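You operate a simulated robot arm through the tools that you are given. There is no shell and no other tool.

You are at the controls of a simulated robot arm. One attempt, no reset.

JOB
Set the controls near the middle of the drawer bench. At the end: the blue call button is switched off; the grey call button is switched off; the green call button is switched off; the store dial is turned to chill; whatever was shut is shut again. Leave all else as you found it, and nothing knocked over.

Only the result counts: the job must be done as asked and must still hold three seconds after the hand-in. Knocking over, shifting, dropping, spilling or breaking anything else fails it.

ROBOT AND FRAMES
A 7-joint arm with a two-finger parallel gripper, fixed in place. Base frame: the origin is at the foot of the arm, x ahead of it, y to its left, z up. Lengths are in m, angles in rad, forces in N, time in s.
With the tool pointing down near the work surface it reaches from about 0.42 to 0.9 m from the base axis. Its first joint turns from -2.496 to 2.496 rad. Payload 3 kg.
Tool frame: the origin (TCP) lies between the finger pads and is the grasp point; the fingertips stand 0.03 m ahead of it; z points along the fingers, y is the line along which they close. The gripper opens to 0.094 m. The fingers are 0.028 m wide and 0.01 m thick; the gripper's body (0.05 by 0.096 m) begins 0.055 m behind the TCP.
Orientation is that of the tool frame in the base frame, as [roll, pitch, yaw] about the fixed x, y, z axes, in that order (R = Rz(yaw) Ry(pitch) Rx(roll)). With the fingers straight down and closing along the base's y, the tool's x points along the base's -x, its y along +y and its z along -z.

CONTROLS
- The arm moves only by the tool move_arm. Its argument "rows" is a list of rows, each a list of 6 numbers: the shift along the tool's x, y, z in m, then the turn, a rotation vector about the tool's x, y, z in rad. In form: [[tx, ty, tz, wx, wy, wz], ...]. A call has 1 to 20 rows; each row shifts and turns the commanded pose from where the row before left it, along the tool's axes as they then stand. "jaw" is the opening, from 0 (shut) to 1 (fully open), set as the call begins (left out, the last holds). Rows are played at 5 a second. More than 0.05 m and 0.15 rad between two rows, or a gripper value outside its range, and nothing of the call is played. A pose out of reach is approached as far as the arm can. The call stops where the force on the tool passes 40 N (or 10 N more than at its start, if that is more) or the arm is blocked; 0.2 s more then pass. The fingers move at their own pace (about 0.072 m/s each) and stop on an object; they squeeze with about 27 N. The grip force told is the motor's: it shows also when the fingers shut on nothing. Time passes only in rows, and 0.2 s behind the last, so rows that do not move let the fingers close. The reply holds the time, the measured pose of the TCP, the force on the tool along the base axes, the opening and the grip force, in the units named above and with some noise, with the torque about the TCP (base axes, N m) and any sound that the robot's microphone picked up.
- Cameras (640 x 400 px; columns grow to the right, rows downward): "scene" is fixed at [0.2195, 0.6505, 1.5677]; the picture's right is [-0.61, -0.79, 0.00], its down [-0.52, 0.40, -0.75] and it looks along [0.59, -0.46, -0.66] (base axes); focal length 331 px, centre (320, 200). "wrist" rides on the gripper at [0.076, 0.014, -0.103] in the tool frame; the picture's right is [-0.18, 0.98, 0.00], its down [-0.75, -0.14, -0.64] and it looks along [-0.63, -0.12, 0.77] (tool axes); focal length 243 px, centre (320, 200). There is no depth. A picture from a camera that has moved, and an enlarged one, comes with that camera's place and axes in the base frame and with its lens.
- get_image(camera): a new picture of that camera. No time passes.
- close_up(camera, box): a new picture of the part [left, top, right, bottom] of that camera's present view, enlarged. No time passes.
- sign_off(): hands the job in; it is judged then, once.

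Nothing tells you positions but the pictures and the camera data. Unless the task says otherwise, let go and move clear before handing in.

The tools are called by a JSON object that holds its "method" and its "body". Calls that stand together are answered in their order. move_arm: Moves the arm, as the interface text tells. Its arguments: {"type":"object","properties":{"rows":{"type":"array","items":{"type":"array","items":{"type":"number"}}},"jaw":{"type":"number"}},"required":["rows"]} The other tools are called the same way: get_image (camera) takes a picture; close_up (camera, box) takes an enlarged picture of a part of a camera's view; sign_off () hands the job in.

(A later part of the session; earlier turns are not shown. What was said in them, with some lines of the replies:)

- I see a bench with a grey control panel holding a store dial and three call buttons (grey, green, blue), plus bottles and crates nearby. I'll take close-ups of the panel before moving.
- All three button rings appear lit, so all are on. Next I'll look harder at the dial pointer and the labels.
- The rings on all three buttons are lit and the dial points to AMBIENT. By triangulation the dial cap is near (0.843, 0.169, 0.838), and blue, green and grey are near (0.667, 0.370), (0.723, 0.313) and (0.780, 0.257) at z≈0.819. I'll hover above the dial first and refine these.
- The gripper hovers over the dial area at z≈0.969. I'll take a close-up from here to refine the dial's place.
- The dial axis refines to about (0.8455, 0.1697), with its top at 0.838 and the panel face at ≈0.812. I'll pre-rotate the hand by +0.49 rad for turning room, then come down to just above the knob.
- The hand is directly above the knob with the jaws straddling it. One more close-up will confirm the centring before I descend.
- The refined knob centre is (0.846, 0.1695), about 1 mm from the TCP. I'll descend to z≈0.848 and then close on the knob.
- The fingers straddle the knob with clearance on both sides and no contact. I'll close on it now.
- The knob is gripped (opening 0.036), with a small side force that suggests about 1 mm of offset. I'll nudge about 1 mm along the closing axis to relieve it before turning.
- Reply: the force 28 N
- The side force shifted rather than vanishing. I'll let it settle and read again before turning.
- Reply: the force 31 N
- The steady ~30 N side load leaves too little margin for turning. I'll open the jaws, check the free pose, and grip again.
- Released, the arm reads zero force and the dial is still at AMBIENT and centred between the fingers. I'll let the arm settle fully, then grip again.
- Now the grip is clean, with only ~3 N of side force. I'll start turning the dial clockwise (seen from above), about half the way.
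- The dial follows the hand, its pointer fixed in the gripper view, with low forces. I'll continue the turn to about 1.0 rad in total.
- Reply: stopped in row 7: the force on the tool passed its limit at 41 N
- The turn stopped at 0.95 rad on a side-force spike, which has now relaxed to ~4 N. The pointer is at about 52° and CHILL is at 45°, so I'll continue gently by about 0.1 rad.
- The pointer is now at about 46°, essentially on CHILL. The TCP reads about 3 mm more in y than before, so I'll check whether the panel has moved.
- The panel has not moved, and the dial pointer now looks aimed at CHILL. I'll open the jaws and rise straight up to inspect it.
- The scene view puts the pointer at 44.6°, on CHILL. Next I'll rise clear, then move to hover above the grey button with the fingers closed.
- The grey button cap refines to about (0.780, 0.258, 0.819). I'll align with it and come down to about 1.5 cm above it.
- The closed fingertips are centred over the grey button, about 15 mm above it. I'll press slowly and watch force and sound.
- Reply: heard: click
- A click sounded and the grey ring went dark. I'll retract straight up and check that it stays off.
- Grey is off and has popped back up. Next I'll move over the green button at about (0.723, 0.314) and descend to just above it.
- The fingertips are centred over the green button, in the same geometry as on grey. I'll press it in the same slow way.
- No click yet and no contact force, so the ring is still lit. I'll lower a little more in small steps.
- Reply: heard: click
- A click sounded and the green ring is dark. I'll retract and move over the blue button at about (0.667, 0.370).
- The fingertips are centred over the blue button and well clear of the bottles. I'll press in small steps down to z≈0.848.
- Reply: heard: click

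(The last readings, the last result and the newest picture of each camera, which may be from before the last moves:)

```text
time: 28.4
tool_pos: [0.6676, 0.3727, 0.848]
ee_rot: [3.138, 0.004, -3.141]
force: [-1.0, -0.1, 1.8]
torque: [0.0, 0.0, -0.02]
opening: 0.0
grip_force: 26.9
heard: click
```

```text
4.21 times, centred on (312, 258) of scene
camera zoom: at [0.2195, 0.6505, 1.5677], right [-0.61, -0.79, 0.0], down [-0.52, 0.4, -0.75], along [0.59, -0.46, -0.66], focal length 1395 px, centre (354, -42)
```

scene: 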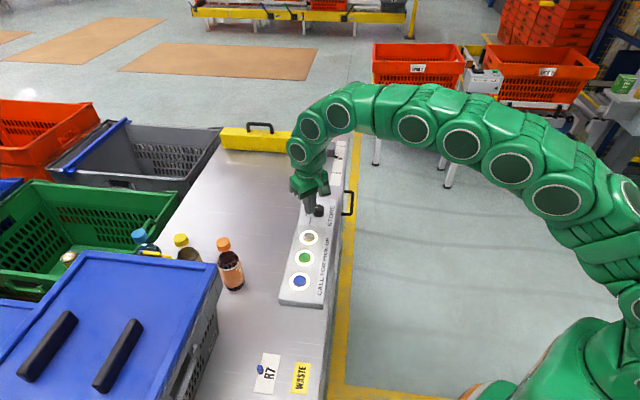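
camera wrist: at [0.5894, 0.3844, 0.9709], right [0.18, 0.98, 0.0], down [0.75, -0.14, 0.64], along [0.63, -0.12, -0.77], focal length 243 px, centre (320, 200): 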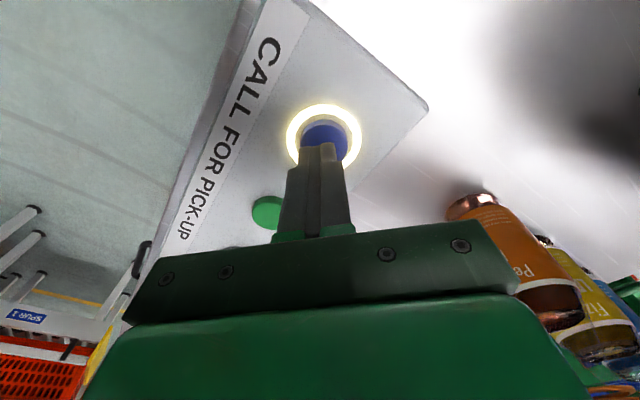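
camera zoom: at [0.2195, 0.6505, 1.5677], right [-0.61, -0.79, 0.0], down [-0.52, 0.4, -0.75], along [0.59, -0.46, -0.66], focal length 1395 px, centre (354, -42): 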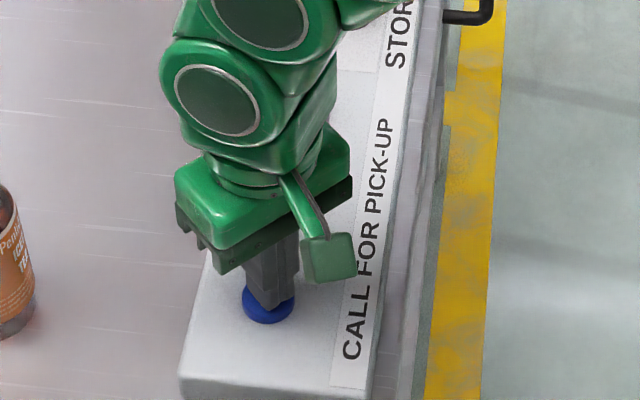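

A click sounded and the blue ring is dark. I'll retract straight up and move aside so the whole panel can be seen.

{"method": "move_arm", "body": {"rows": [[0, 0, -0.01, 0, 0, 0], [0, 0, -0.03, 0, 0, 0], [0, 0, -0.04, 0, 0, 0], [0, 0, -0.04, 0, 0, 0], [0, 0, -0.04, 0, 0, 0], [0, 0, -0.04, 0, 0, 0], [0, 0, -0.04, 0, 0, 0], [0.008, -0.045, 0, 0, 0, 0], [0.008, -0.045, 0, 0, 0, 0], [0.008, -0.045, 0, 0, 0, 0], [0.008, -0.045, 0, 0, 0, 0], [0, -0.045, 0, 0, 0, 0], [0, 0, 0, 0, 0, 0]]}}

{"method": "get_image", "body": {"camera": "scene"}}

{"method": "close_up", "body": {"camera": "scene", "box": [260, 180, 380, 320]}}

{"method": "close_up", "body": {"camera": "scene", "box": [295, 192, 343, 222]}}

{"method": "get_image", "body": {"camera": "wrist"}}

```text
time: 31.2
tool_pos: [0.6332, 0.1466, 1.0865]
ee_rot: [3.14, 0.003, 3.142]
force: [-0.2, -0.4, -0.9]
torque: [0.02, -0.04, -0.01]
opening: 0.0001
grip_force: 26.9
```

```text
taken
```

scene: 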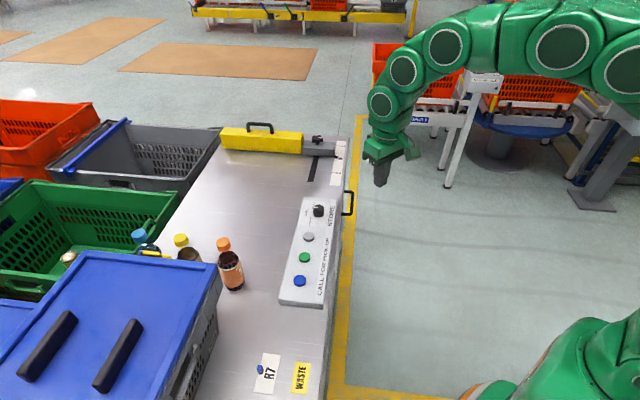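

```text
2.86 times, centred on (320, 250) of scene
camera zoom: at [0.2195, 0.6505, 1.5677], right [-0.61, -0.79, 0.0], down [-0.52, 0.4, -0.75], along [0.59, -0.46, -0.66], focal length 947 px, centre (320, 57)
```

zoom: 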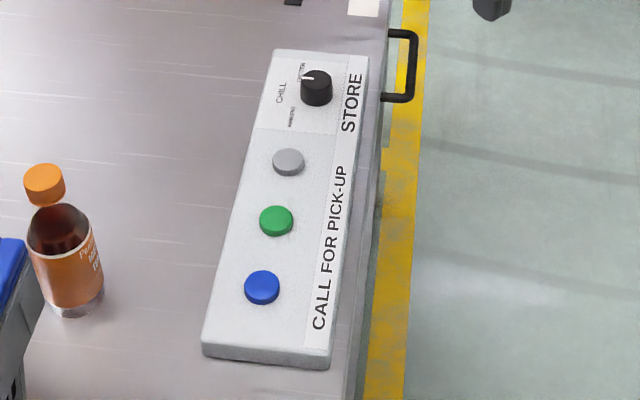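

```text
13.33 times, centred on (319, 207) of scene
camera zoom: at [0.2195, 0.6505, 1.5677], right [-0.61, -0.79, 0.0], down [-0.52, 0.4, -0.75], along [0.59, -0.46, -0.66], focal length 4418 px, centre (333, 107)
```

zoom: 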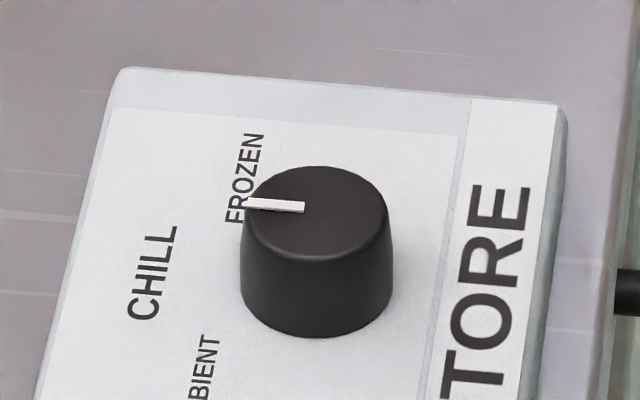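

```text
taken
camera wrist: at [0.5568, 0.1605, 1.189], right [0.18, 0.98, 0.0], down [0.75, -0.14, 0.64], along [0.63, -0.12, -0.77], focal length 243 px, centre (320, 200)
```

wrist: 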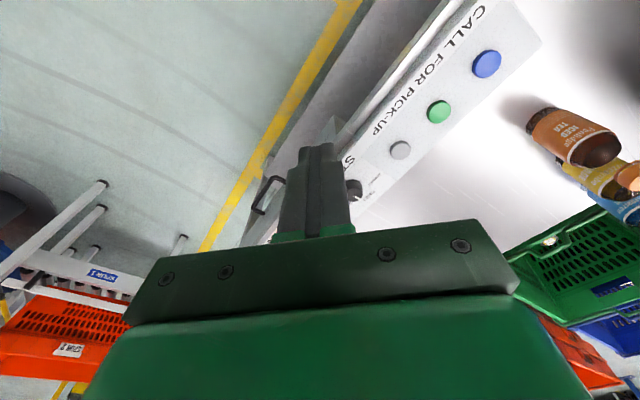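

All three rings are dark, and the pointer lies parallel to the panel's short edge, aimed straight at CHILL. The panel and bottles are unmoved, nothing was opened, and the arm is clear, so I'm handing in.

{"method": "sign_off", "body": {}}

```text
The job is handed in.
```

The job is handed in. In the last pictures, all three call buttons (blue, grey and green) are switched off and the store dial points at CHILL.

- **Buttons:** each one clicked once when pressed. Its ring went dark, and all three were still dark in the last check.
- **Dial:** it was at AMBIENT, and I turned it until the pointer lined up with CHILL. One turning move stopped early when the side force passed the limit at 41 N. I finished the turn gently, and the panel had not moved.
- **Everything else:** I opened nothing, and in the pictures the bottles and the rest of the bench are as they were. The arm had let go and was clear of the bench at hand-in, with the gripper closed.
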